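You operate a simulated robot arm through the tools that you are given. There is no shell and no other tool.

The job below is to be done with a simulated robot arm. You get a single attempt, and the scene is never put back.

## Task
Fold the carton's flaps shut and stick the cream tape strip along the seam.
Fine: carton pushed close up to the fixture's stop; rub the strip down with the brown block till its pale patch is gone; block back. Set down upright: brown block. What is to be rubbed or washed off counts as gone when no trace of it is left.

The check looks at the end state, three seconds after you hand in, the way a careful person would. Anything else that was tipped, shoved, dropped, spilled or broken makes it a failure. Flat cloth is picked up by pressing the open fingertips on it (5 to 10 N) and closing them slowly along it; thin cloth reads only 2 to 8 mm in the jaws.

## Robot
A 7-joint arm with a two-finger parallel gripper, fixed in place. Base frame: the origin is on the floor under the middle of its stand, x ahead of it, y to its left, z up. Readings come in cm, rad, newtons and seconds.
It reaches about 124.7 cm from its shoulder. Its first joint turns from -2.304 to 2.304 rad. Payload 3.91 kg.
The TCP is the grasp point between the finger pads, 3 cm short of the fingertips. In the tool frame z runs along the fingers and y along their closing line. Largest opening 11 cm; finger width 2, thickness 1; the body of the gripper, 4.8 by 11.2 cm, starts 5.5 cm behind the TCP.
Orientation is that of the tool frame in the base frame, as [roll, pitch, yaw] about the fixed x, y, z axes, in that order (R = Rz(yaw) Ry(pitch) Rx(roll)). With the fingers straight down and closing along the base's y, the tool's x points along the base's -x, its y along +y and its z along -z.

## Interface
- The arm moves only by the tool step_arm. Its argument "plan" is a list of rows, each an object (a shift or turn left out is 0, a gripper value left out holds the last) with "delta_pos": the shift along the base's x, y, z in units of 50 mm (1.0 is 50 mm), a list of three; "rotation": the turn, a rotation vector about the base's x, y, z in units of 8 degrees (1.0 is 8 degrees), a list of three; "jaw": the finger opening in cm, from 0 to 11. In form: [{"delta_pos": [x, y, z], "rotation": [ax, ay, az], "jaw": jaw}, ...]. A call has 1 to 20 rows; each row shifts and turns the commanded pose from where the row before left it. A call with a number of a shift or a turn outside -1 to 1 is refused whole. Each row takes 0.2 s and may step no farther than 5 cm and 0.15 rad from the row before; otherwise, or with a gripper value out of range, the whole call is refused. A pose out of reach is approached as far as the arm can. The call stops where the force on the tool passes 60 N (or 10 N more than at its start, if that is more) or the arm is blocked; 0.2 s more then pass. The fingers move at their own pace (about 10.8 cm/s each) and stop on an object; they squeeze with about 23 N. The grip force told is the motor's: it shows also when the fingers shut on nothing. Time passes only in rows, and 0.2 s behind the last, so rows that do not move let the fingers close. The reply holds the time, the measured pose of the TCP, the force on the tool along the base axes, the opening and the grip force, in the units named above and with some noise, with the torque about the TCP (base axes, N m) and any sound that the robot's microphone picked up, and new pictures: "pictures" is both (left out), scene, wrist or none.
- Cameras (640 x 400 px; columns grow to the right, rows downward): "scene" is fixed at [39.81, 50.03, 161.98]; the picture's right is [-0.31, -0.95, 0.00], its down [-0.86, 0.28, -0.44] and it looks along [0.42, -0.13, -0.90] (base axes); focal length 365 px, centre (320, 200). "wrist" rides on the gripper at [7.2, 1.7, -10.3] in the tool frame; the picture's right is [-0.23, 0.97, 0.00], its down [-0.76, -0.18, -0.62] and it looks along [-0.61, -0.14, 0.78] (tool axes); focal length 222 px, centre (320, 200). There is no depth. A picture from a camera that has moved, and an enlarged one, comes with that camera's place and axes in the base frame and with its lens.
- close_up(camera, box): a new picture of the part [left, top, right, bottom] of that camera's present view, enlarged. The clock stands still meanwhile.
- job_done(): hands the job in; it is judged then, once.

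Places have to be worked out from the pictures, the camera data and where the tool is seen. Open the gripper and draw the arm clear of the work before you hand the job in, unless the task says otherwise.

The tools are called after "Call:" by a JSON object that holds its "api" and its "payload". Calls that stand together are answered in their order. step_arm: Moves the arm, as the interface text tells. Its arguments: {"type":"object","properties":{"plan":{"type":"array","items":{"type":"object","properties":{"delta_pos":{"type":"array","items":{"type":"number"}},"rotation":{"type":"array","items":{"type":"number"}},"jaw":{"type":"number"}}}},"pictures":{"type":"string","enum":["both","scene","wrist","none"]}},"required":["plan"]} The other tools are called the same way: close_up (camera, box) takes an enlarged picture of a part of a camera's view; job_done () hands the job in.

At the start:

```text
time_s: 0.0
position: [58.24, 19.45, 125.57]
orientation: [3.141, 0.0, 3.141]
ft_force: [-0.6, -0.7, 0.2]
ft_torque: [0.02, -0.01, -0.02]
width: 11.03
gripper_force: 0.1
```

scene: 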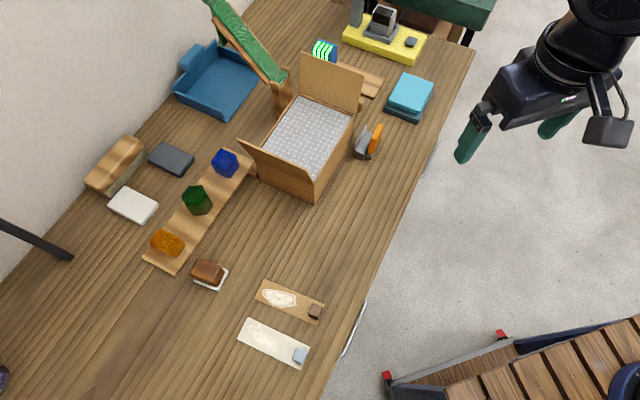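
wrist: 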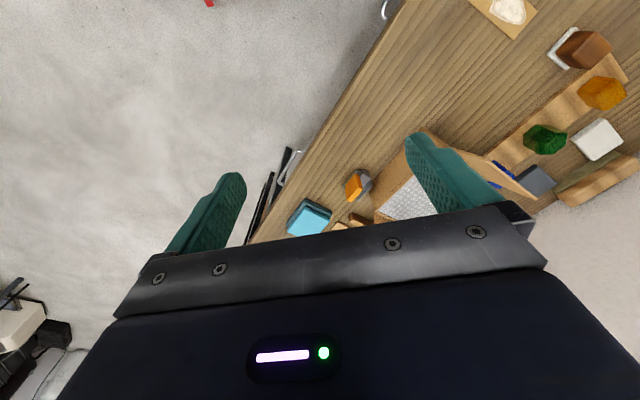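

I'll start by enlarging parts of the scene to understand the carton, fixture, tape strips, and the brown block.

Call:
{"api": "close_up", "payload": {"camera": "scene", "box": [220, 30, 420, 210]}}

Call:
{"api": "close_up", "payload": {"camera": "scene", "box": [130, 240, 350, 380]}}

Call:
{"api": "close_up", "payload": {"camera": "scene", "box": [80, 120, 280, 280]}}

Call:
{"api": "close_up", "payload": {"camera": "scene", "box": [170, 0, 480, 130]}}

```text
2.22 times, centred on (320, 120) of scene
camera zoom: at [39.81, 50.03, 161.98], right [-0.31, -0.95, 0.0], down [-0.86, 0.28, -0.44], along [0.42, -0.13, -0.9], focal length 810 px, centre (320, 378)
```

zoom: 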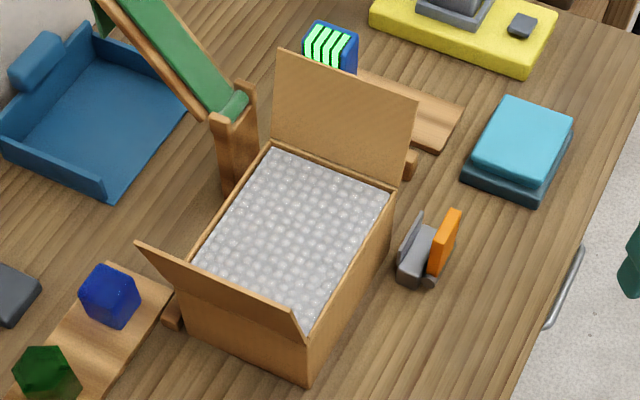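

```text
2.86 times, centred on (240, 310) of scene
camera zoom: at [39.81, 50.03, 161.98], right [-0.31, -0.95, 0.0], down [-0.86, 0.28, -0.44], along [0.42, -0.13, -0.9], focal length 1042 px, centre (549, -114)
```

zoom: 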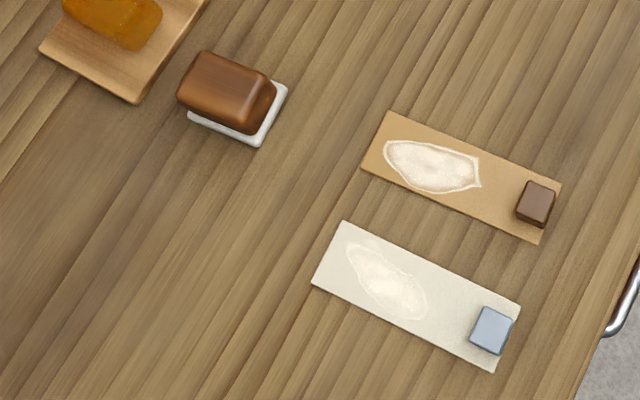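

```text
2.50 times, centred on (180, 200) of scene
camera zoom: at [39.81, 50.03, 161.98], right [-0.31, -0.95, 0.0], down [-0.86, 0.28, -0.44], along [0.42, -0.13, -0.9], focal length 912 px, centre (670, 200)
```

zoom: 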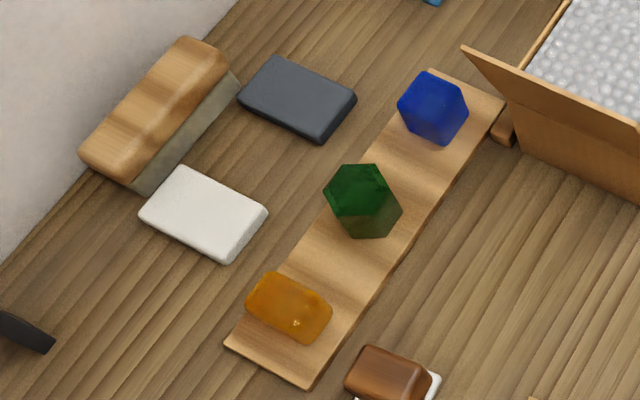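

```text
2.06 times, centred on (325, 65) of scene
camera zoom: at [39.81, 50.03, 161.98], right [-0.31, -0.95, 0.0], down [-0.86, 0.28, -0.44], along [0.42, -0.13, -0.9], focal length 753 px, centre (310, 479)
```

zoom: 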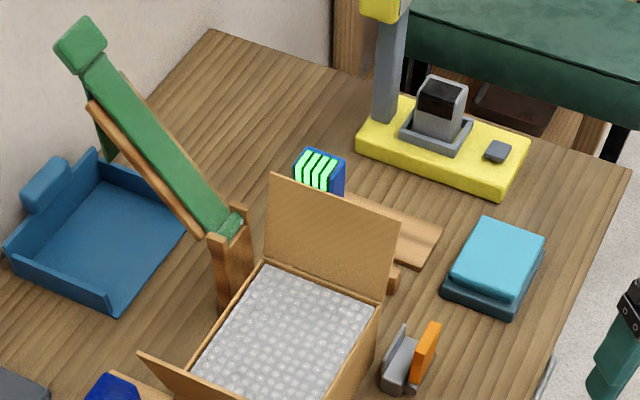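

The table seems to be at z≈84 cm and rotated about 45° to the base. Let me enlarge the carton more, and the areas around the fixture.

Call:
{"api": "close_up", "payload": {"camera": "scene", "box": [235, 45, 335, 125]}}

Call:
{"api": "close_up", "payload": {"camera": "scene", "box": [310, 40, 390, 130]}}

Call:
{"api": "close_up", "payload": {"camera": "scene", "box": [230, 120, 360, 210]}}

Call:
{"api": "close_up", "payload": {"camera": "wrist", "box": [280, 120, 560, 260]}}

```text
5.00 times, centred on (285, 85) of scene
camera zoom: at [39.81, 50.03, 161.98], right [-0.31, -0.95, 0.0], down [-0.86, 0.28, -0.44], along [0.42, -0.13, -0.9], focal length 1824 px, centre (495, 775)
```

zoom: 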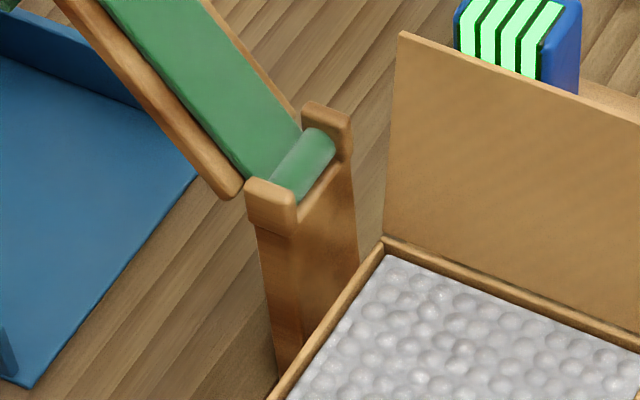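

```text
4.44 times, centred on (350, 85) of scene
camera zoom: at [39.81, 50.03, 161.98], right [-0.31, -0.95, 0.0], down [-0.86, 0.28, -0.44], along [0.42, -0.13, -0.9], focal length 1621 px, centre (187, 711)
```

zoom: 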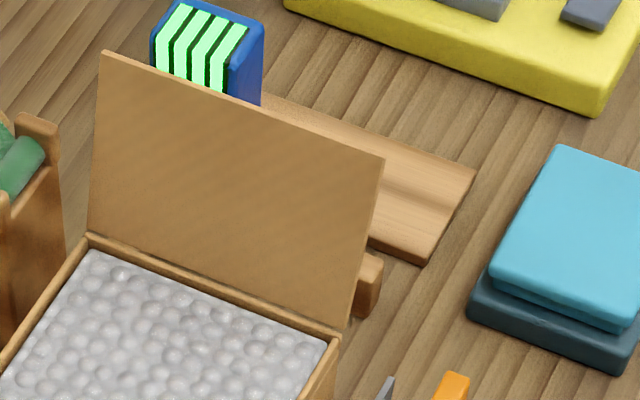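

```text
4.44 times, centred on (295, 165) of scene
camera zoom: at [39.81, 50.03, 161.98], right [-0.31, -0.95, 0.0], down [-0.86, 0.28, -0.44], along [0.42, -0.13, -0.9], focal length 1621 px, centre (431, 356)
```

zoom: 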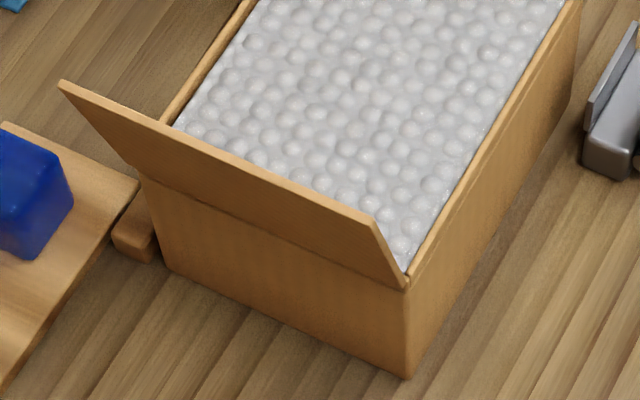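

```text
2.29 times, centred on (420, 190) of wrist
camera zoom: at [51.02, 21.17, 135.81], right [0.23, 0.97, 0.0], down [0.76, -0.18, 0.62], along [0.61, -0.14, -0.78], focal length 508 px, centre (91, 223)
```

zoom: 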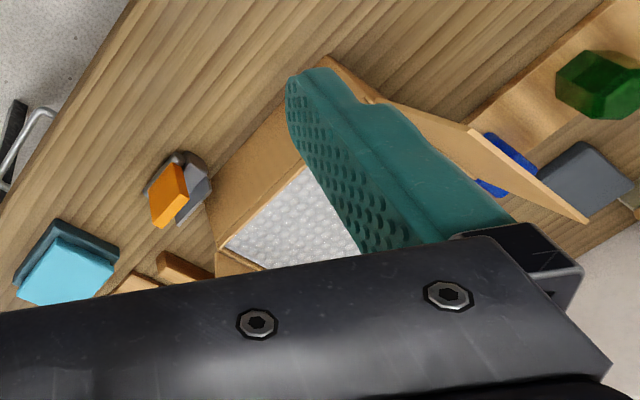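

The carton is about 14.5 × 20 × 10 cm with corners near (75,40), (85,51), (100,36), (89,26), and end flaps along its short sides. I'll move above it with the tool turned 45°, to look at the fixture from another angle.

Call:
{"api": "step_arm", "payload": {"plan": [{"delta_pos": [0.5, 0.3, 0.1], "rotation": [0, 0, -1]}, {"delta_pos": [0.5, 0.3, 0.1], "rotation": [0, 0, -1]}, {"delta_pos": [0.5, 0.3, 0.1], "rotation": [0, 0, -1]}, {"delta_pos": [0.5, 0.3, 0], "rotation": [0, 0, -1]}, {"delta_pos": [0.5, 0.3, 0], "rotation": [0, 0, -1]}, {"delta_pos": [0.5, 0.3, 0], "rotation": [0, 0, -0.625]}, {"delta_pos": [0.5, 0.3, 0]}, {"delta_pos": [0.5, 0.3, 0]}], "pictures": "both"}}

```text
time_s: 1.8
position: [78.26, 31.57, 127.14]
orientation: [3.14, 0.001, 2.358]
ft_force: [-0.9, -0.5, 0.2]
ft_torque: [0.04, -0.02, 0.0]
width: 10.99
gripper_force: 0.1
camera wrist: at [74.34, 37.83, 137.41], right [0.85, 0.53, 0.0], down [0.41, -0.66, 0.62], along [0.33, -0.53, -0.78], focal length 222 px, centre (320, 200)
```

scene: 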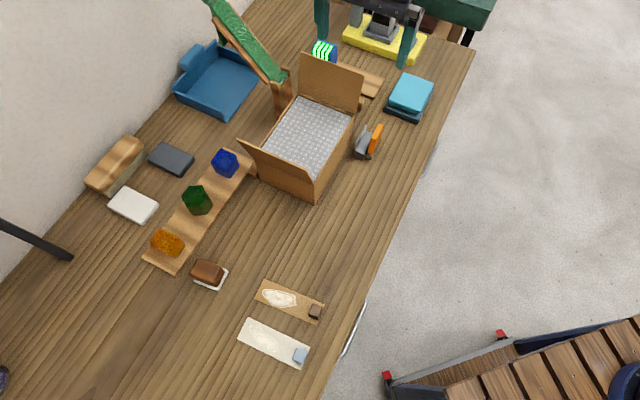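
wrist: 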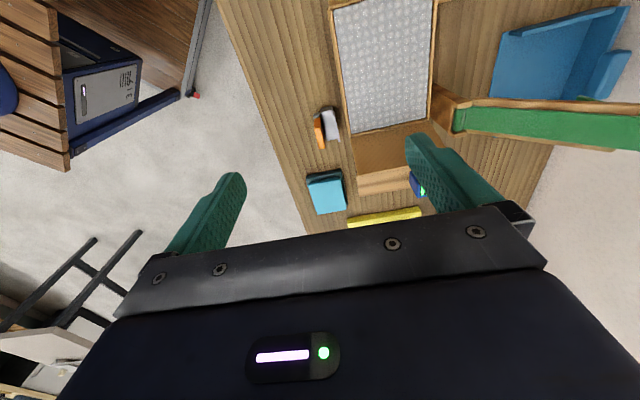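

The wrist camera now sees the carton from nearly above; I'll enlarge it.

Call:
{"api": "close_up", "payload": {"camera": "wrist", "box": [280, 0, 520, 150]}}

Call:
{"api": "close_up", "payload": {"camera": "wrist", "box": [290, 100, 450, 230]}}

```text
2.67 times, centred on (400, 75) of wrist
camera zoom: at [74.34, 37.83, 137.41], right [0.85, 0.53, 0.0], down [0.41, -0.66, 0.62], along [0.33, -0.53, -0.78], focal length 592 px, centre (107, 533)
```

zoom: 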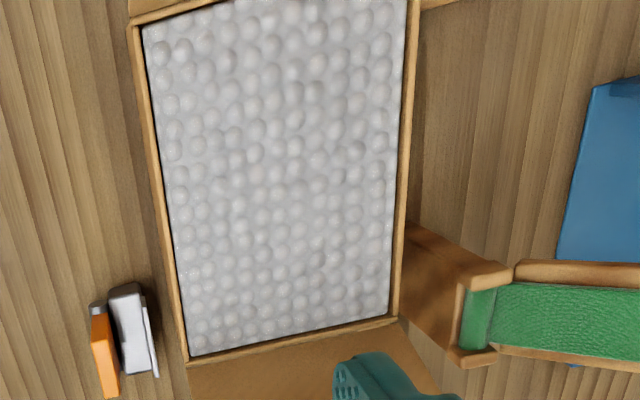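

```text
3.08 times, centred on (370, 165) of wrist
camera zoom: at [74.34, 37.83, 137.41], right [0.85, 0.53, 0.0], down [0.41, -0.66, 0.62], along [0.33, -0.53, -0.78], focal length 684 px, centre (166, 308)
```

zoom: 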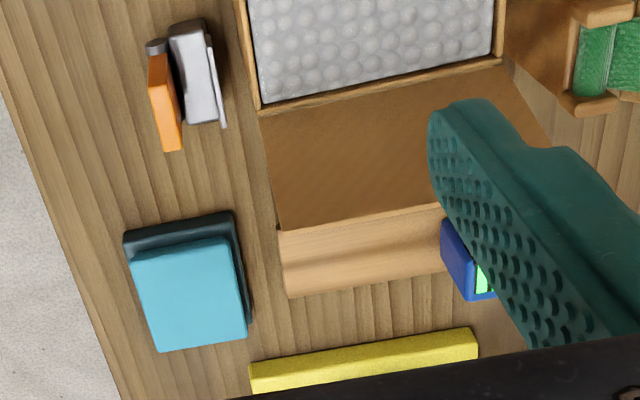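

I'll move to the robot side of the carton's far end with the camera facing across it, to look under the far flap and find the stop.

Call:
{"api": "step_arm", "payload": {"plan": [{"delta_pos": [0.2, -0.2, 0], "rotation": [0, 0, 1]}, {"delta_pos": [0.2, -0.2, 0], "rotation": [0, 0, 1]}, {"delta_pos": [0.2, -0.2, 0], "rotation": [0, 0, 1]}, {"delta_pos": [0.2, -0.2, 0], "rotation": [0, 0, 1]}, {"delta_pos": [0.2, -0.2, -0.2], "rotation": [0, 0, 1]}, {"delta_pos": [0.2, -0.2, -0.2], "rotation": [0, 0, 1]}, {"delta_pos": [0.2, -0.2, -0.3], "rotation": [0, 0, 1]}, {"delta_pos": [0.2, -0.2, -0.3], "rotation": [0, 0, 1]}, {"delta_pos": [0.2, -0.2, -0.3], "rotation": [0, 0, 1]}, {"delta_pos": [0.2, -0.2, -0.3], "rotation": [0, 0, 1]}, {"delta_pos": [0.2, -0.2, -0.3], "rotation": [0, 0, 1]}, {"delta_pos": [0, 0, -0.3], "rotation": [0, 0, 0.25]}], "pictures": "both"}}

```text
time_s: 4.4
position: [89.32, 20.47, 116.14]
orientation: [-3.141, -0.001, -2.355]
ft_force: [0.2, -0.4, 1.3]
ft_torque: [0.0, -0.01, -0.02]
width: 11.0
gripper_force: 0.1
camera wrist: at [82.96, 16.55, 126.36], right [-0.53, 0.85, 0.0], down [0.66, 0.41, 0.62], along [0.53, 0.33, -0.78], focal length 222 px, centre (320, 200)
```

scene: 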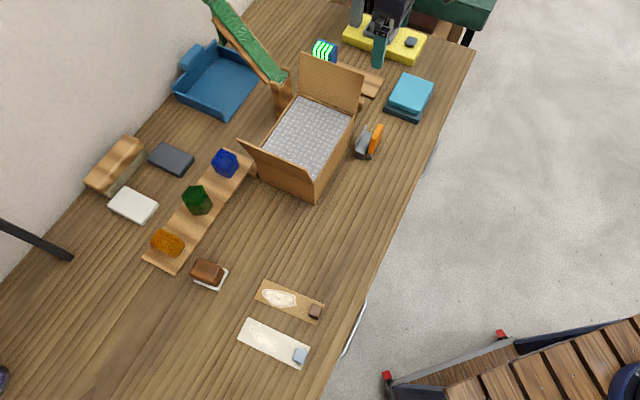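
wrist: 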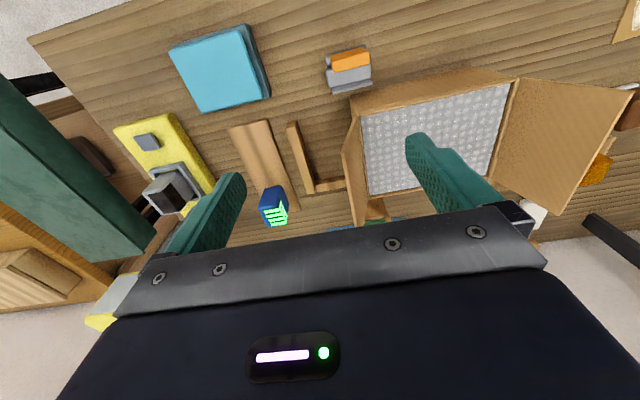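

Call:
{"api": "close_up", "payload": {"camera": "wrist", "box": [220, 30, 420, 230]}}

Call:
{"api": "close_up", "payload": {"camera": "wrist", "box": [320, 50, 640, 230]}}

```text
2.00 times, centred on (320, 130) of wrist
camera zoom: at [82.96, 16.55, 126.36], right [-0.53, 0.85, 0.0], down [0.66, 0.41, 0.62], along [0.53, 0.33, -0.78], focal length 444 px, centre (320, 340)
```

zoom: 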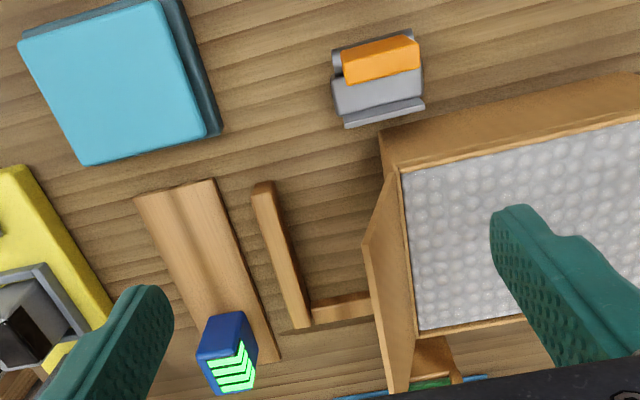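

```text
2.00 times, centred on (480, 140) of wrist
camera zoom: at [82.96, 16.55, 126.36], right [-0.53, 0.85, 0.0], down [0.66, 0.41, 0.62], along [0.53, 0.33, -0.78], focal length 444 px, centre (0, 320)
```

zoom: 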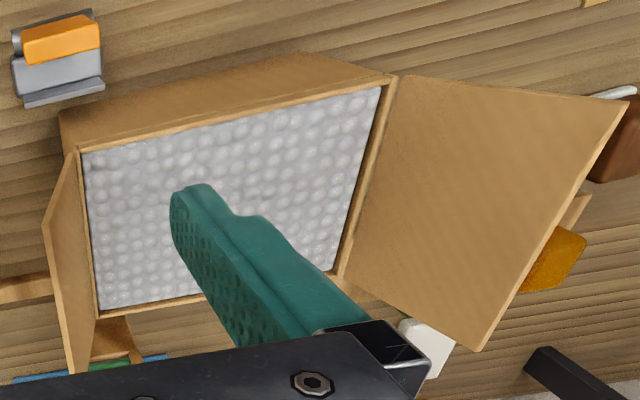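

The wrist view shows an L‑shaped fixture: a rail along the carton's wall side and a stop bar about 10 cm beyond its far end. I'll keep this tool orientation (closing line along the carton's length), close the fingers, and go behind the far flap.

Call:
{"api": "step_arm", "payload": {"plan": [{"delta_pos": [0.43, 0.19, 0], "jaw": 0}, {"delta_pos": [0.43, 0.19, 0]}, {"delta_pos": [0.43, 0.19, 0]}, {"delta_pos": [0.43, 0.19, 0]}, {"delta_pos": [0.43, 0.17, 0]}, {"delta_pos": [0, 0, -0.6]}, {"delta_pos": [0, 0, -0.6]}, {"delta_pos": [0, 0, -0.6]}, {"delta_pos": [0, 0, -0.6]}, {"delta_pos": [0, 0, -0.4]}], "pictures": "both"}}

```text
time_s: 6.6
position: [100.18, 24.97, 102.02]
orientation: [-3.141, 0.0, -2.357]
ft_force: [0.2, -1.1, 1.1]
ft_torque: [-0.01, 0.01, 0.03]
width: 0.0
gripper_force: 23.3
camera wrist: at [93.84, 21.11, 112.19], right [-0.53, 0.85, 0.0], down [0.66, 0.41, 0.62], along [0.53, 0.33, -0.78], focal length 222 px, centre (320, 200)
```

scene: 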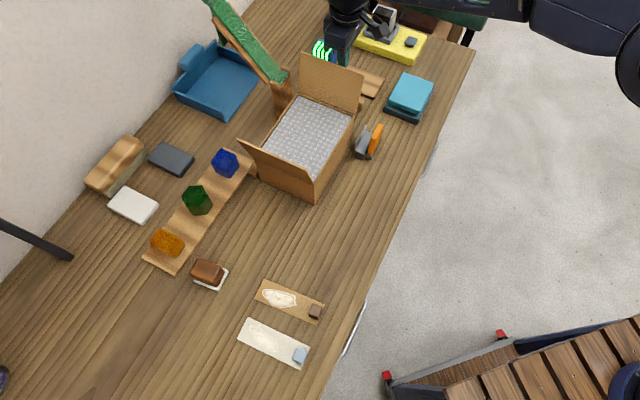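
wrist: 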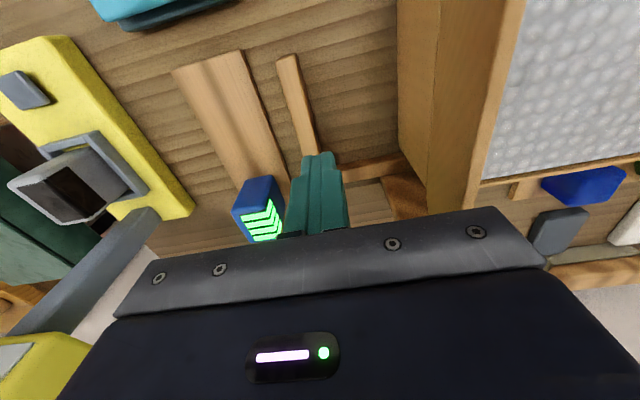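

The closed fingers are behind the far flap. I'll push slowly back toward the carton (direction −x,+y) and watch the force.

Call:
{"api": "step_arm", "payload": {"plan": [{"delta_pos": [-0.2, 0.2, 0]}, {"delta_pos": [-0.2, 0.2, 0]}, {"delta_pos": [-0.2, 0.2, 0]}, {"delta_pos": [-0.2, 0.2, 0]}, {"delta_pos": [-0.2, 0.2, 0]}], "pictures": "both"}}

```text
time_s: 7.8
position: [95.19, 30.19, 101.92]
orientation: [-3.141, 0.0, -2.356]
ft_force: [0.0, 0.1, -0.8]
ft_torque: [0.02, 0.02, -0.01]
width: 0.01
gripper_force: 23.5
camera wrist: at [88.8, 26.19, 112.23], right [-0.53, 0.85, 0.0], down [0.66, 0.41, 0.62], along [0.53, 0.33, -0.78], focal length 222 px, centre (320, 200)
```

scene: 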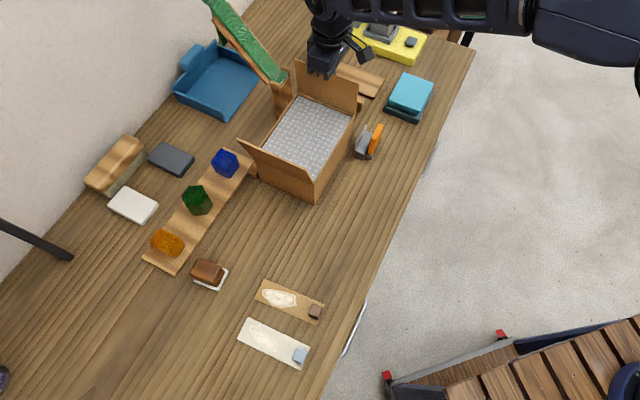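
wrist: 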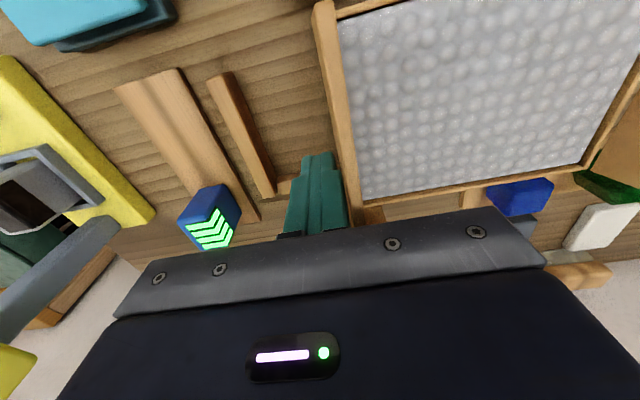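

The flap has swung upright with very little force. I'll keep pushing it over, then press down.

Call:
{"api": "step_arm", "payload": {"plan": [{"delta_pos": [-0.2, 0.2, 0]}, {"delta_pos": [-0.2, 0.2, 0]}, {"delta_pos": [-0.2, 0.2, 0]}, {"delta_pos": [-0.2, 0.2, 0]}, {"delta_pos": [0, 0, -0.2]}, {"delta_pos": [0, 0, -0.2]}, {"delta_pos": [0, 0, -0.2]}], "pictures": "both"}}

```text
time_s: 9.4
position: [90.95, 34.17, 99.31]
orientation: [-3.141, 0.005, -2.356]
ft_force: [-2.6, -3.1, 31.0]
ft_torque: [-0.18, 0.1, 0.1]
width: 0.0
gripper_force: 23.3
camera wrist: at [84.66, 30.18, 109.66], right [-0.53, 0.85, 0.0], down [0.66, 0.41, 0.63], along [0.53, 0.33, -0.78], focal length 222 px, centre (320, 200)
```

scene: 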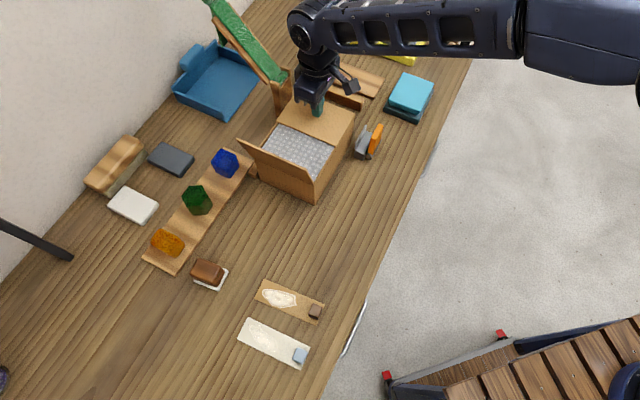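
wrist: 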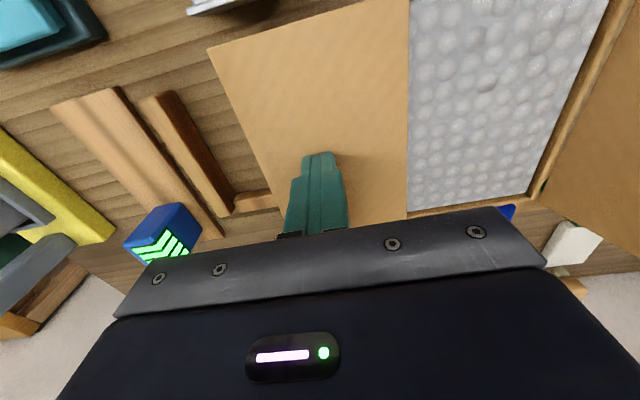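

The far flap is down flat (31 N up on the tool, fingertip at z≈96.3). I'll lift and see whether it stays shut.

Call:
{"api": "step_arm", "payload": {"plan": [{"delta_pos": [0, 0, 0.3]}, {"delta_pos": [0, 0, 0.6]}, {"delta_pos": [0, 0, 0.8]}, {"delta_pos": [0, 0, 0.8]}, {"delta_pos": [-0.2, 0.2, 0.5]}], "pictures": "both"}}

```text
time_s: 10.6
position: [89.79, 35.19, 114.2]
orientation: [3.141, -0.001, -2.356]
ft_force: [0.9, -0.2, -1.6]
ft_torque: [0.03, 0.04, 0.0]
width: 0.01
gripper_force: 23.4
camera wrist: at [83.52, 31.2, 124.56], right [-0.53, 0.85, 0.0], down [0.66, 0.41, 0.62], along [0.53, 0.33, -0.78], focal length 222 px, centre (320, 200)
```

scene: 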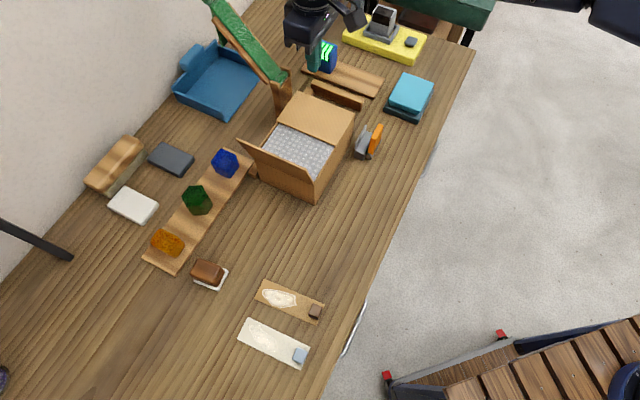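
wrist: 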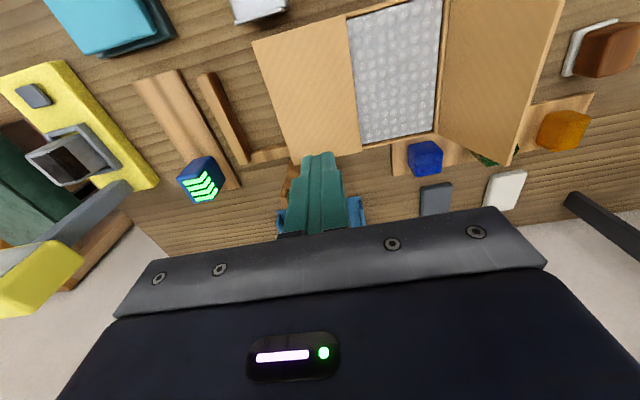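

The far flap stays shut. Now over to the outside of the near flap and down behind it.

Call:
{"api": "step_arm", "payload": {"plan": [{"delta_pos": [-0.583, 0.583, 0.1]}, {"delta_pos": [-0.583, 0.583, 0]}, {"delta_pos": [-0.583, 0.583, 0]}, {"delta_pos": [-0.583, 0.583, 0]}, {"delta_pos": [-0.583, 0.583, 0]}, {"delta_pos": [0, 0, -0.6]}, {"delta_pos": [0, 0, -0.6]}, {"delta_pos": [0, 0, -0.6]}, {"delta_pos": [0, 0, -0.5]}], "pictures": "both"}}

```text
time_s: 12.6
position: [75.46, 49.66, 103.0]
orientation: [3.142, 0.0, -2.356]
ft_force: [-0.2, -0.2, 0.6]
ft_torque: [0.0, 0.0, -0.04]
width: 0.03
gripper_force: 22.5
camera wrist: at [69.13, 45.73, 113.25], right [-0.53, 0.85, 0.0], down [0.66, 0.41, 0.62], along [0.53, 0.33, -0.78], focal length 222 px, centre (320, 200)
```

scene: 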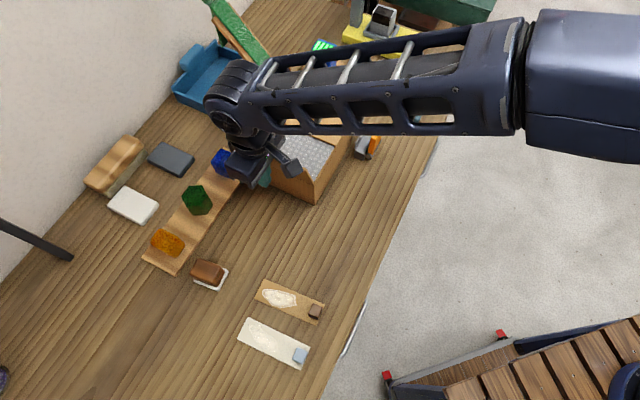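
wrist: 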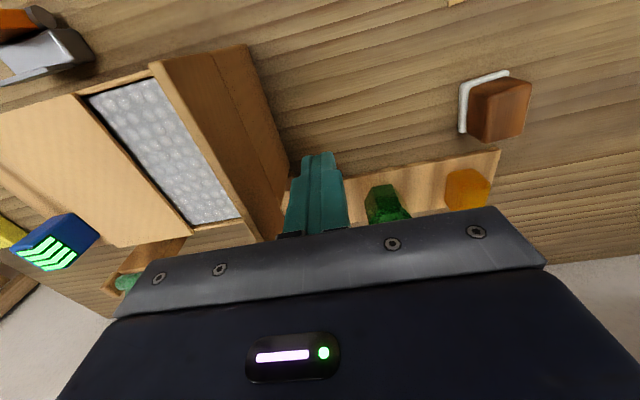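

The fingers are just outside the near flap. I'll push it over toward the middle and press it down gently.

Call:
{"api": "step_arm", "payload": {"plan": [{"delta_pos": [0.2, -0.2, 0]}, {"delta_pos": [0.2, -0.2, 0]}, {"delta_pos": [0.2, -0.2, 0]}, {"delta_pos": [0.2, -0.2, 0]}, {"delta_pos": [0.2, -0.2, 0]}, {"delta_pos": [0.2, -0.2, 0]}, {"delta_pos": [0.2, -0.2, 0]}, {"delta_pos": [0.2, -0.2, 0]}, {"delta_pos": [0, 0, -0.2]}, {"delta_pos": [0, 0, -0.2]}, {"delta_pos": [0, 0, -0.2]}], "pictures": "both"}}

```text
time_s: 15.0
position: [83.47, 41.63, 99.99]
orientation: [3.142, 0.001, -2.355]
ft_force: [0.0, -0.2, 0.2]
ft_torque: [0.0, -0.01, -0.01]
width: 0.0
gripper_force: 23.0
camera wrist: at [77.14, 37.72, 110.26], right [-0.53, 0.85, 0.0], down [0.66, 0.41, 0.62], along [0.53, 0.33, -0.78], focal length 222 px, centre (320, 200)
```

scene: 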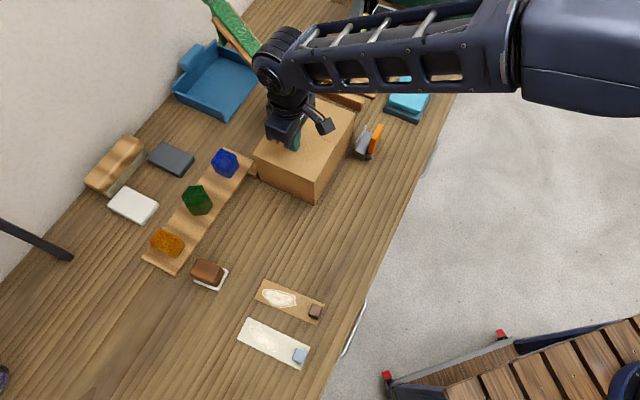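
wrist: 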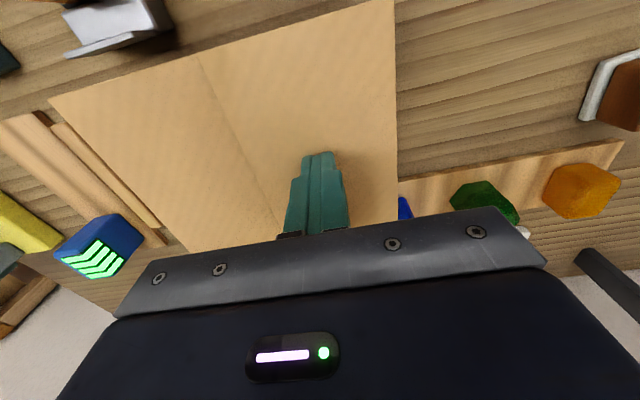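

The near flap is over, nearly shut. I'll press down a little to make sure it lies flat, then lift.

Call:
{"api": "step_arm", "payload": {"plan": [{"delta_pos": [0, 0, -0.1]}, {"delta_pos": [0, 0, -0.04]}], "pictures": "none"}}

```text
time_s: 15.6
position: [83.47, 41.71, 99.47]
orientation: [3.14, 0.001, -2.356]
ft_force: [-0.7, -2.2, 10.1]
ft_torque: [-0.08, 0.05, 0.09]
width: 0.0
gripper_force: 22.8
```

Flap surface is at z≈96.4. Now I'll lift, turn the tool so the two fingers spread across the carton's width, and move to the near end to push it.

Call:
{"api": "step_arm", "payload": {"plan": [{"delta_pos": [0, 0, 0.6]}, {"delta_pos": [0, 0, 0.8]}, {"delta_pos": [0, 0, 0.8], "rotation": [0, 0, -1]}, {"delta_pos": [-0.2, 0.15, 0.2], "rotation": [0, 0, -1]}, {"delta_pos": [-0.2, 0.15, 0], "rotation": [0, 0, -1]}, {"delta_pos": [-0.2, 0.15, 0], "rotation": [0, 0, -1]}, {"delta_pos": [-0.2, 0.15, 0], "rotation": [0, 0, -1]}, {"delta_pos": [-0.2, 0.2, 0], "rotation": [0, 0, -1]}, {"delta_pos": [-0.2, 0.2, 0], "rotation": [0, 0, -1]}, {"delta_pos": [-0.2, 0.2, 0], "rotation": [0, 0, -1]}, {"delta_pos": [-0.2, 0.2, 0], "rotation": [0, 0, -1]}, {"delta_pos": [-0.2, 0.2, 0], "rotation": [0, 0, -1]}, {"delta_pos": [-0.1, 0.1, 0], "rotation": [0, 0, -1]}, {"delta_pos": [-0.1, 0.1, 0], "rotation": [0, 0, -0.25], "jaw": 7}], "pictures": "both"}}

```text
time_s: 18.6
position: [73.59, 50.64, 111.39]
orientation: [3.141, 0.0, 2.353]
ft_force: [-0.2, 0.0, -0.5]
ft_torque: [0.05, 0.02, -0.03]
width: 7.0
gripper_force: 0.1
camera wrist: at [69.56, 56.99, 121.58], right [0.85, 0.53, 0.0], down [0.41, -0.67, 0.62], along [0.33, -0.53, -0.78], focal length 222 px, centre (320, 200)
```

scene: 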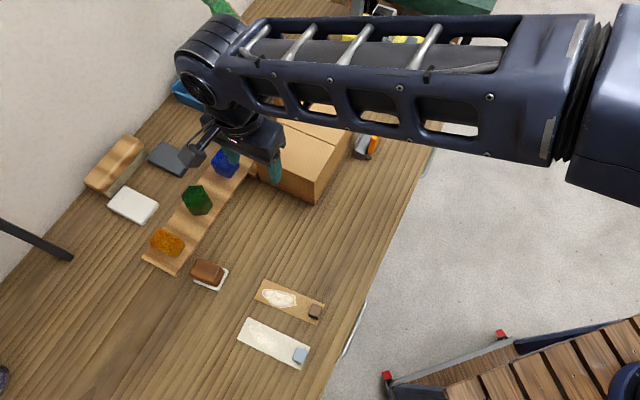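
wrist: 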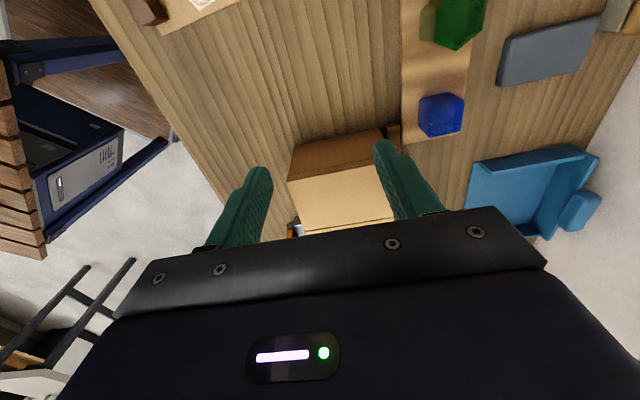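

Call:
{"api": "close_up", "payload": {"camera": "wrist", "box": [250, 80, 430, 240]}}

```text
2.50 times, centred on (340, 160) of wrist
camera zoom: at [69.56, 56.99, 121.58], right [0.85, 0.53, 0.0], down [0.41, -0.67, 0.62], along [0.33, -0.53, -0.78], focal length 555 px, centre (270, 300)
```

zoom: 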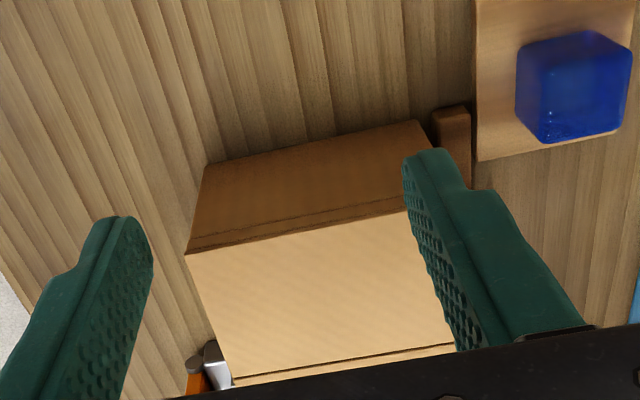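

The carton's near face is at about l≈24.3 (distance along its length), rail on its wall side. I'll lower the open fingers to mid-height at the near end.

Call:
{"api": "step_arm", "payload": {"plan": [{"delta_pos": [0.06, 0.06, -0.8]}, {"delta_pos": [0, 0, -0.8]}, {"delta_pos": [0, 0, -0.8]}, {"delta_pos": [0, 0, -0.8]}, {"delta_pos": [0, 0, -0.38]}, {"delta_pos": [0.2, -0.2, 0]}, {"delta_pos": [0.2, -0.2, 0]}, {"delta_pos": [0.2, -0.2, 0]}, {"delta_pos": [0.2, -0.2, 0]}], "pictures": "both"}}

```text
time_s: 20.6
position: [77.89, 47.16, 93.46]
orientation: [3.14, 0.0, 2.357]
ft_force: [-0.5, -0.3, 0.7]
ft_torque: [0.0, -0.02, 0.02]
width: 7.01
gripper_force: 0.1
camera wrist: at [73.88, 53.33, 103.73], right [0.85, 0.53, 0.0], down [0.41, -0.66, 0.62], along [0.33, -0.53, -0.78], focal length 222 px, centre (320, 200)
```

scene: 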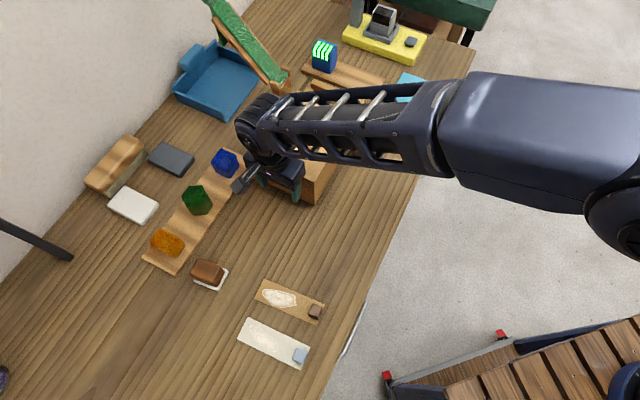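
wrist: 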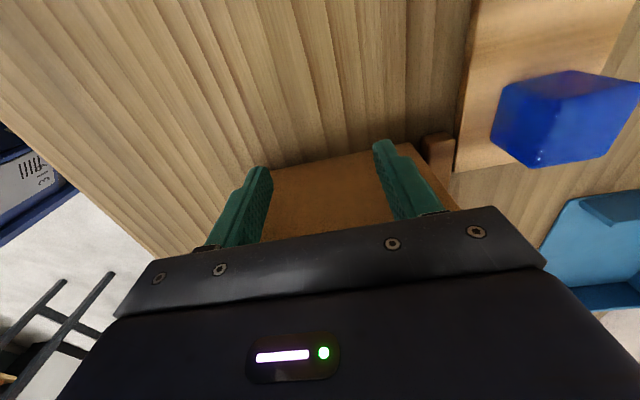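

Fingers are close to the near face with no contact yet. Pushing slowly along the carton's length.

Call:
{"api": "step_arm", "payload": {"plan": [{"delta_pos": [0.14, -0.14, 0]}, {"delta_pos": [0.14, -0.14, 0]}, {"delta_pos": [0.14, -0.14, 0]}, {"delta_pos": [0.14, -0.14, 0]}, {"delta_pos": [0.14, -0.14, 0]}, {"delta_pos": [0.14, -0.14, 0]}], "pictures": "both"}}

```text
time_s: 22.0
position: [82.05, 42.97, 93.45]
orientation: [-3.141, 0.001, 2.355]
ft_force: [-1.9, 2.8, 1.8]
ft_torque: [-0.07, 0.01, -0.08]
width: 7.0
gripper_force: 0.1
camera wrist: at [78.07, 49.11, 103.7], right [0.85, 0.53, 0.0], down [0.41, -0.66, 0.62], along [0.33, -0.53, -0.78], focal length 222 px, centre (320, 200)
```

scene: 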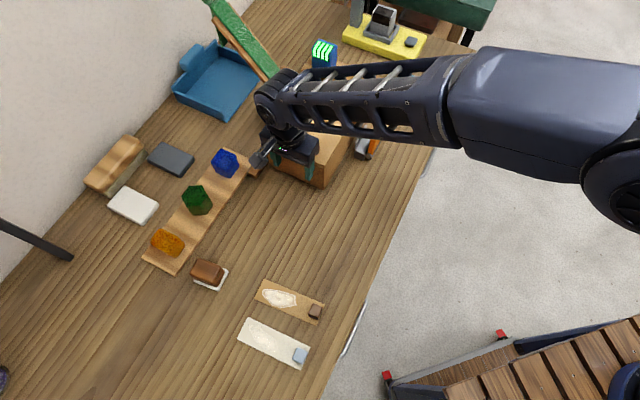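
wrist: 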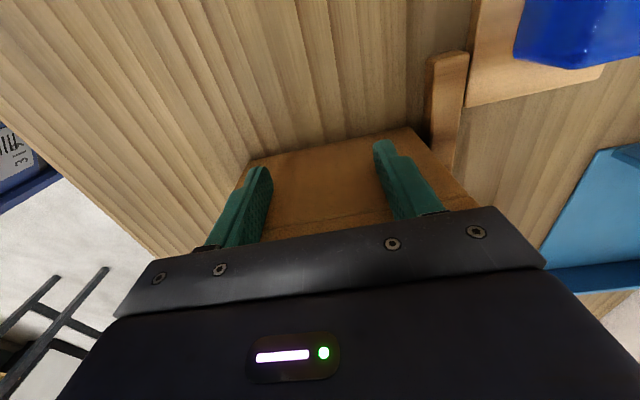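

The carton is sliding with about 3.4 N. Continue in smaller steps toward the stop.

Call:
{"api": "step_arm", "payload": {"plan": [{"delta_pos": [0.14, -0.14, 0]}, {"delta_pos": [0.14, -0.14, 0]}, {"delta_pos": [0.14, -0.14, 0]}], "pictures": "both"}}

```text
time_s: 22.8
position: [84.08, 40.78, 93.33]
orientation: [3.141, 0.0, 2.357]
ft_force: [-2.3, 3.1, 2.3]
ft_torque: [-0.02, -0.04, 0.07]
width: 7.01
gripper_force: 0.1
camera wrist: at [80.11, 47.02, 103.66], right [0.85, 0.53, 0.0], down [0.41, -0.66, 0.62], along [0.33, -0.53, -0.78], focal length 222 px, centre (320, 200)
```

scene: 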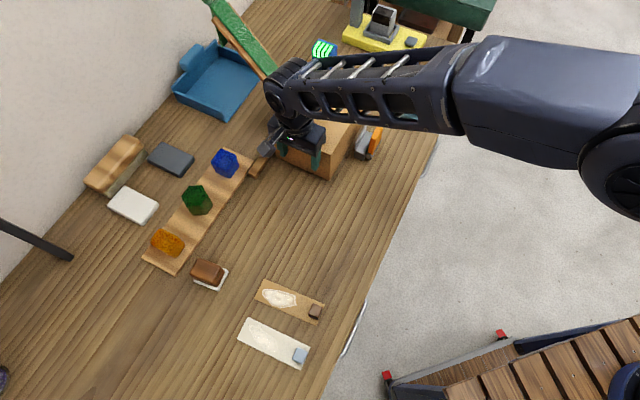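
wrist: 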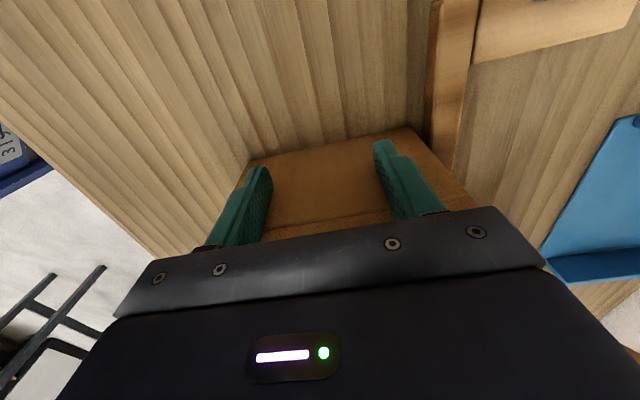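

Call:
{"api": "step_arm", "payload": {"plan": [{"delta_pos": [0.07, -0.07, 0]}, {"delta_pos": [0.07, -0.07, 0]}, {"delta_pos": [0.07, -0.07, 0]}], "pictures": "none"}}

```text
time_s: 23.6
position: [85.11, 39.64, 93.42]
orientation: [3.14, 0.0, 2.356]
ft_force: [-3.7, 1.7, -2.6]
ft_torque: [0.05, -0.09, -0.16]
width: 7.01
gripper_force: 0.2
```

Still sliding freely; small steps further.

Call:
{"api": "step_arm", "payload": {"plan": [{"delta_pos": [0.05, -0.05, 0]}, {"delta_pos": [0.05, -0.05, 0]}], "pictures": "wrist"}}

```text
time_s: 24.2
position: [85.59, 39.27, 93.52]
orientation: [3.14, -0.001, 2.355]
ft_force: [-4.4, 3.9, 1.8]
ft_torque: [-0.08, -0.06, 0.05]
width: 7.02
gripper_force: 0.1
camera wrist: at [81.64, 45.5, 103.73], right [0.85, 0.53, 0.0], down [0.41, -0.66, 0.62], along [0.33, -0.53, -0.78], focal length 222 px, centre (320, 200)
```

wrist: 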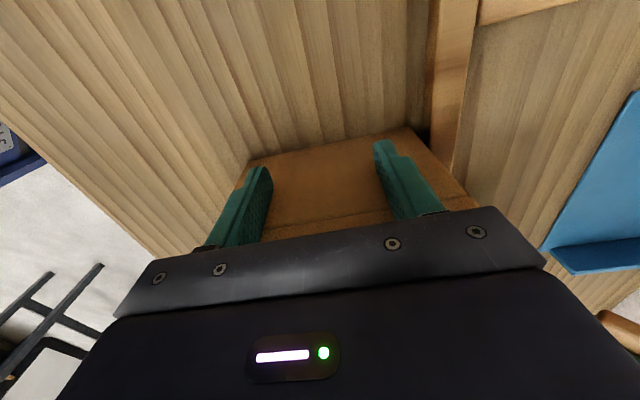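

Call:
{"api": "step_arm", "payload": {"plan": [{"delta_pos": [0.04, -0.04, 0]}, {"delta_pos": [0.04, -0.04, 0]}], "pictures": "scene"}}

```text
time_s: 24.8
position: [85.85, 38.97, 93.32]
orientation: [3.141, -0.002, 2.358]
ft_force: [-17.7, 15.4, 1.9]
ft_torque: [-0.32, -0.22, -1.06]
width: 7.06
gripper_force: 0.9
```

scene: 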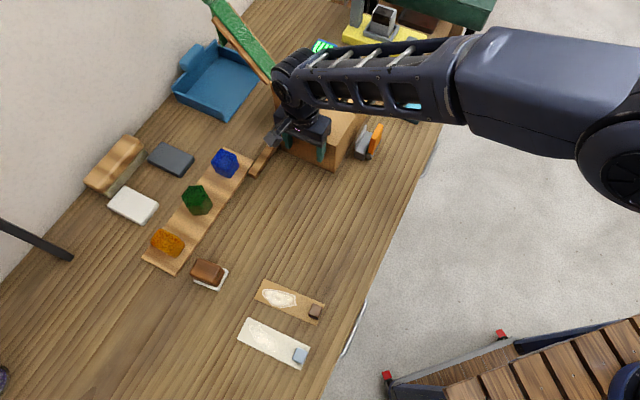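

Contact with the stop (about 23 N). I'll back off and look at the fit from above.

Call:
{"api": "step_arm", "payload": {"plan": [{"delta_pos": [-0.1, 0.1, 0]}, {"delta_pos": [-0.3, 0.3, 0]}, {"delta_pos": [-0.4, 0.4, 0.2]}, {"delta_pos": [0, 0, 0.8]}, {"delta_pos": [0, 0, 0.8]}, {"delta_pos": [0, 0, 0.8]}, {"delta_pos": [0, 0, 0.8]}, {"delta_pos": [0.3, -0.3, 0.8]}, {"delta_pos": [0.3, -0.3, 0.3]}, {"delta_pos": [0.3, -0.3, 0.3]}, {"delta_pos": [0.3, -0.3, 0.3]}], "pictures": "both"}}

```text
time_s: 27.2
position: [87.96, 36.76, 119.11]
orientation: [3.141, 0.002, 2.359]
ft_force: [-0.7, -0.2, -0.3]
ft_torque: [-0.01, 0.02, 0.06]
width: 6.99
gripper_force: 0.1
camera wrist: at [84.03, 42.99, 129.35], right [0.85, 0.53, 0.0], down [0.41, -0.66, 0.62], along [0.33, -0.53, -0.78], focal length 222 px, centre (320, 200)
```

scene: 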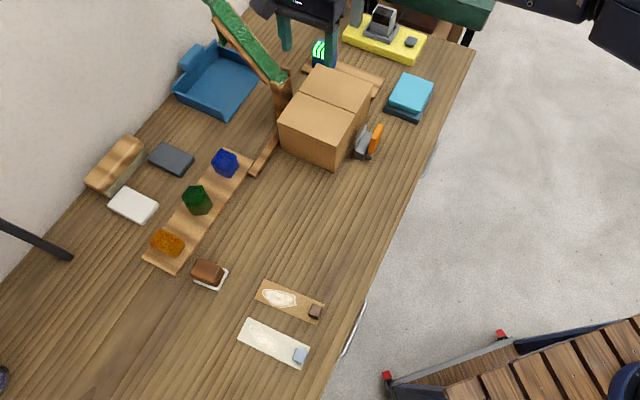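
wrist: 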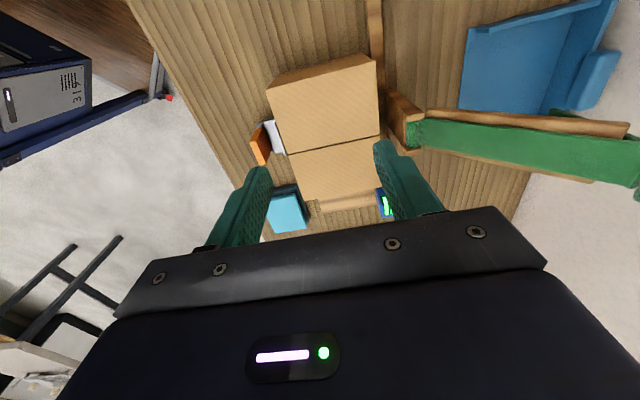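

Call:
{"api": "close_up", "payload": {"camera": "wrist", "box": [240, 30, 440, 220]}}

Call:
{"api": "close_up", "payload": {"camera": "scene", "box": [250, 40, 400, 190]}}

```text
2.11 times, centred on (340, 125) of wrist
camera zoom: at [84.03, 42.99, 129.35], right [0.85, 0.53, 0.0], down [0.41, -0.66, 0.62], along [0.33, -0.53, -0.78], focal length 468 px, centre (278, 358)
```

zoom: 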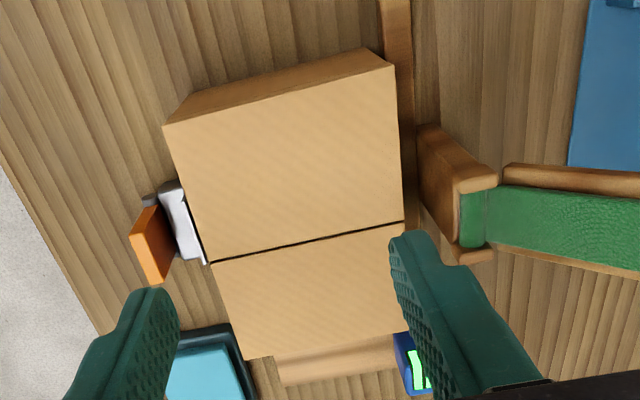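

```text
2.67 times, centred on (325, 115) of scene
camera zoom: at [39.81, 50.03, 161.98], right [-0.31, -0.95, 0.0], down [-0.86, 0.28, -0.44], along [0.42, -0.13, -0.9], focal length 972 px, centre (307, 427)
```

zoom: 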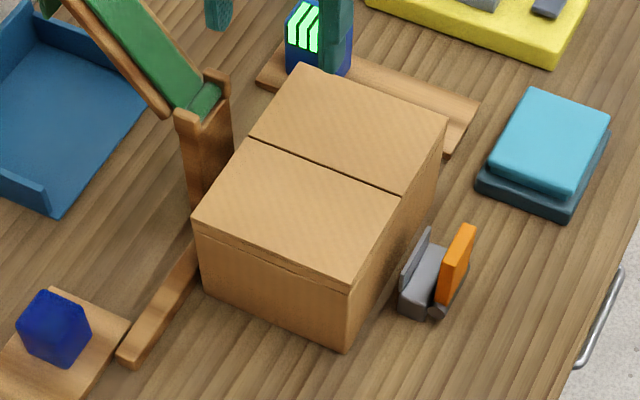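

The flaps are shut and the seam shows. I'll turn back to the sideways view to check the gap between the carton and the stop bar.

Call:
{"api": "step_arm", "payload": {"plan": [{"delta_pos": [0.1, -0.2, 0], "rotation": [0, 0, 1]}, {"delta_pos": [0.1, -0.3, 0], "rotation": [0, 0, 1]}, {"delta_pos": [0.1, -0.3, 0], "rotation": [0, 0, 1]}, {"delta_pos": [0.1, -0.3, 0], "rotation": [0, 0, 1]}, {"delta_pos": [0.1, -0.3, 0], "rotation": [0, 0, 1]}, {"delta_pos": [0.1, -0.3, 0], "rotation": [0, 0, 1]}, {"delta_pos": [0.1, -0.3, 0], "rotation": [0, 0, 1]}, {"delta_pos": [0.1, -0.3, 0], "rotation": [0, 0, 1]}, {"delta_pos": [0.1, -0.3, 0], "rotation": [0, 0, 1]}, {"delta_pos": [0.1, -0.3, 0], "rotation": [0, 0, 1]}, {"delta_pos": [0, -0.3, 0], "rotation": [0, 0, 1]}, {"delta_pos": [0, 0, 0], "rotation": [0, 0, 0.25], "jaw": 0}], "pictures": "wrist"}}

```text
time_s: 29.8
position: [92.99, 20.76, 118.95]
orientation: [3.141, -0.001, -2.354]
ft_force: [-0.4, 0.4, -1.1]
ft_torque: [0.01, 0.01, 0.03]
width: 0.0
gripper_force: 14.7
camera wrist: at [86.7, 16.81, 129.25], right [-0.53, 0.85, 0.0], down [0.66, 0.41, 0.62], along [0.53, 0.33, -0.78], focal length 222 px, centre (320, 200)
```

wrist: 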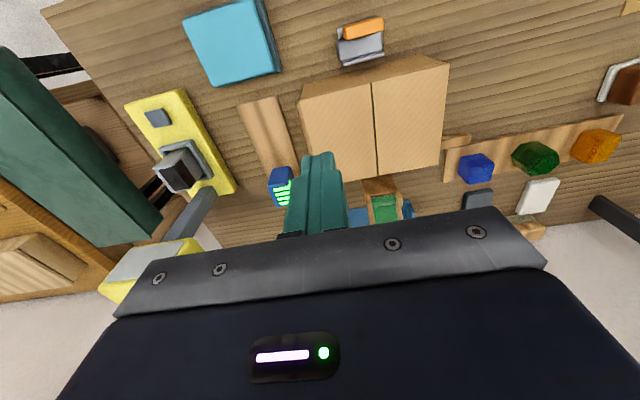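

Call:
{"api": "step_arm", "payload": {"plan": [{"delta_pos": [0.3, -0.5, 0]}, {"delta_pos": [0.3, -0.5, 0]}, {"delta_pos": [0.3, -0.5, -0.2]}, {"delta_pos": [0.1, -0.2, -0.4]}], "pictures": "wrist"}}

```text
time_s: 30.8
position: [97.93, 12.34, 116.05]
orientation: [-3.141, 0.0, -2.357]
ft_force: [-0.5, 0.0, 0.7]
ft_torque: [-0.01, 0.0, -0.02]
width: 0.0
gripper_force: 22.6
camera wrist: at [91.69, 8.33, 126.25], right [-0.53, 0.85, 0.0], down [0.66, 0.41, 0.62], along [0.53, 0.33, -0.78], focal length 222 px, centre (320, 200)
```

wrist: 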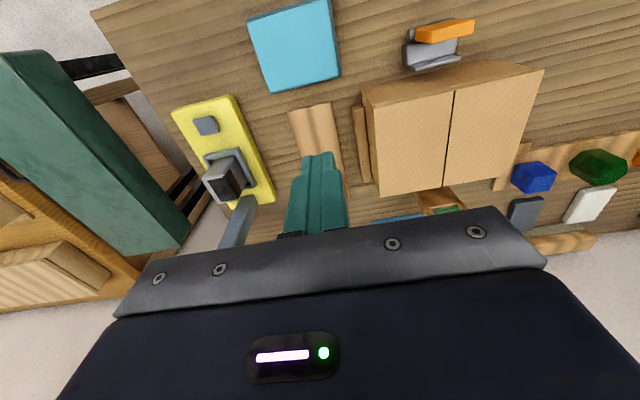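

Call:
{"api": "close_up", "payload": {"camera": "wrist", "box": [330, 70, 430, 200]}}

Call:
{"api": "close_up", "payload": {"camera": "wrist", "box": [330, 10, 560, 210]}}

```text
3.08 times, centred on (380, 135) of wrist
camera zoom: at [91.69, 8.33, 126.25], right [-0.53, 0.85, 0.0], down [0.66, 0.41, 0.62], along [0.53, 0.33, -0.78], focal length 684 px, centre (135, 400)
```

zoom: 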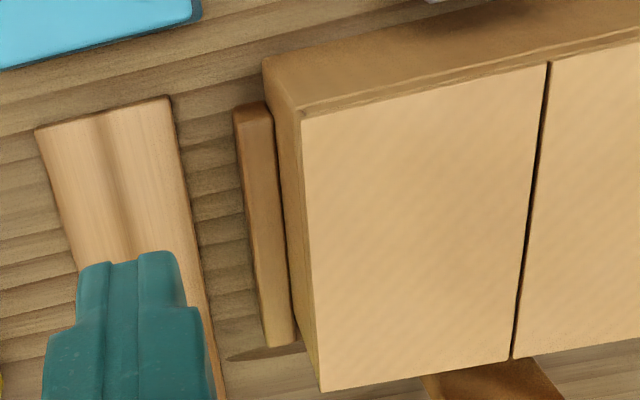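

```text
2.00 times, centred on (445, 110) of wrist
camera zoom: at [91.69, 8.33, 126.25], right [-0.53, 0.85, 0.0], down [0.66, 0.41, 0.62], along [0.53, 0.33, -0.78], focal length 444 px, centre (70, 380)
```

zoom: 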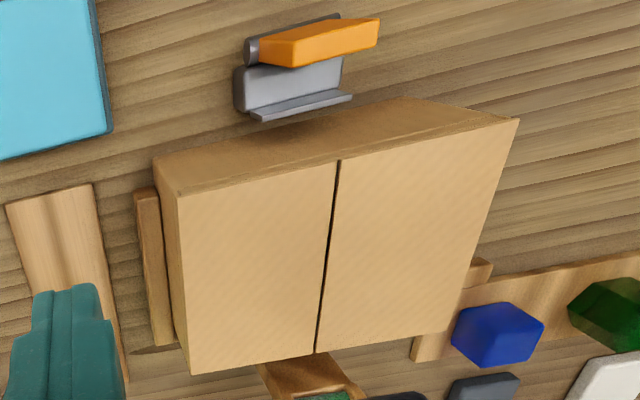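

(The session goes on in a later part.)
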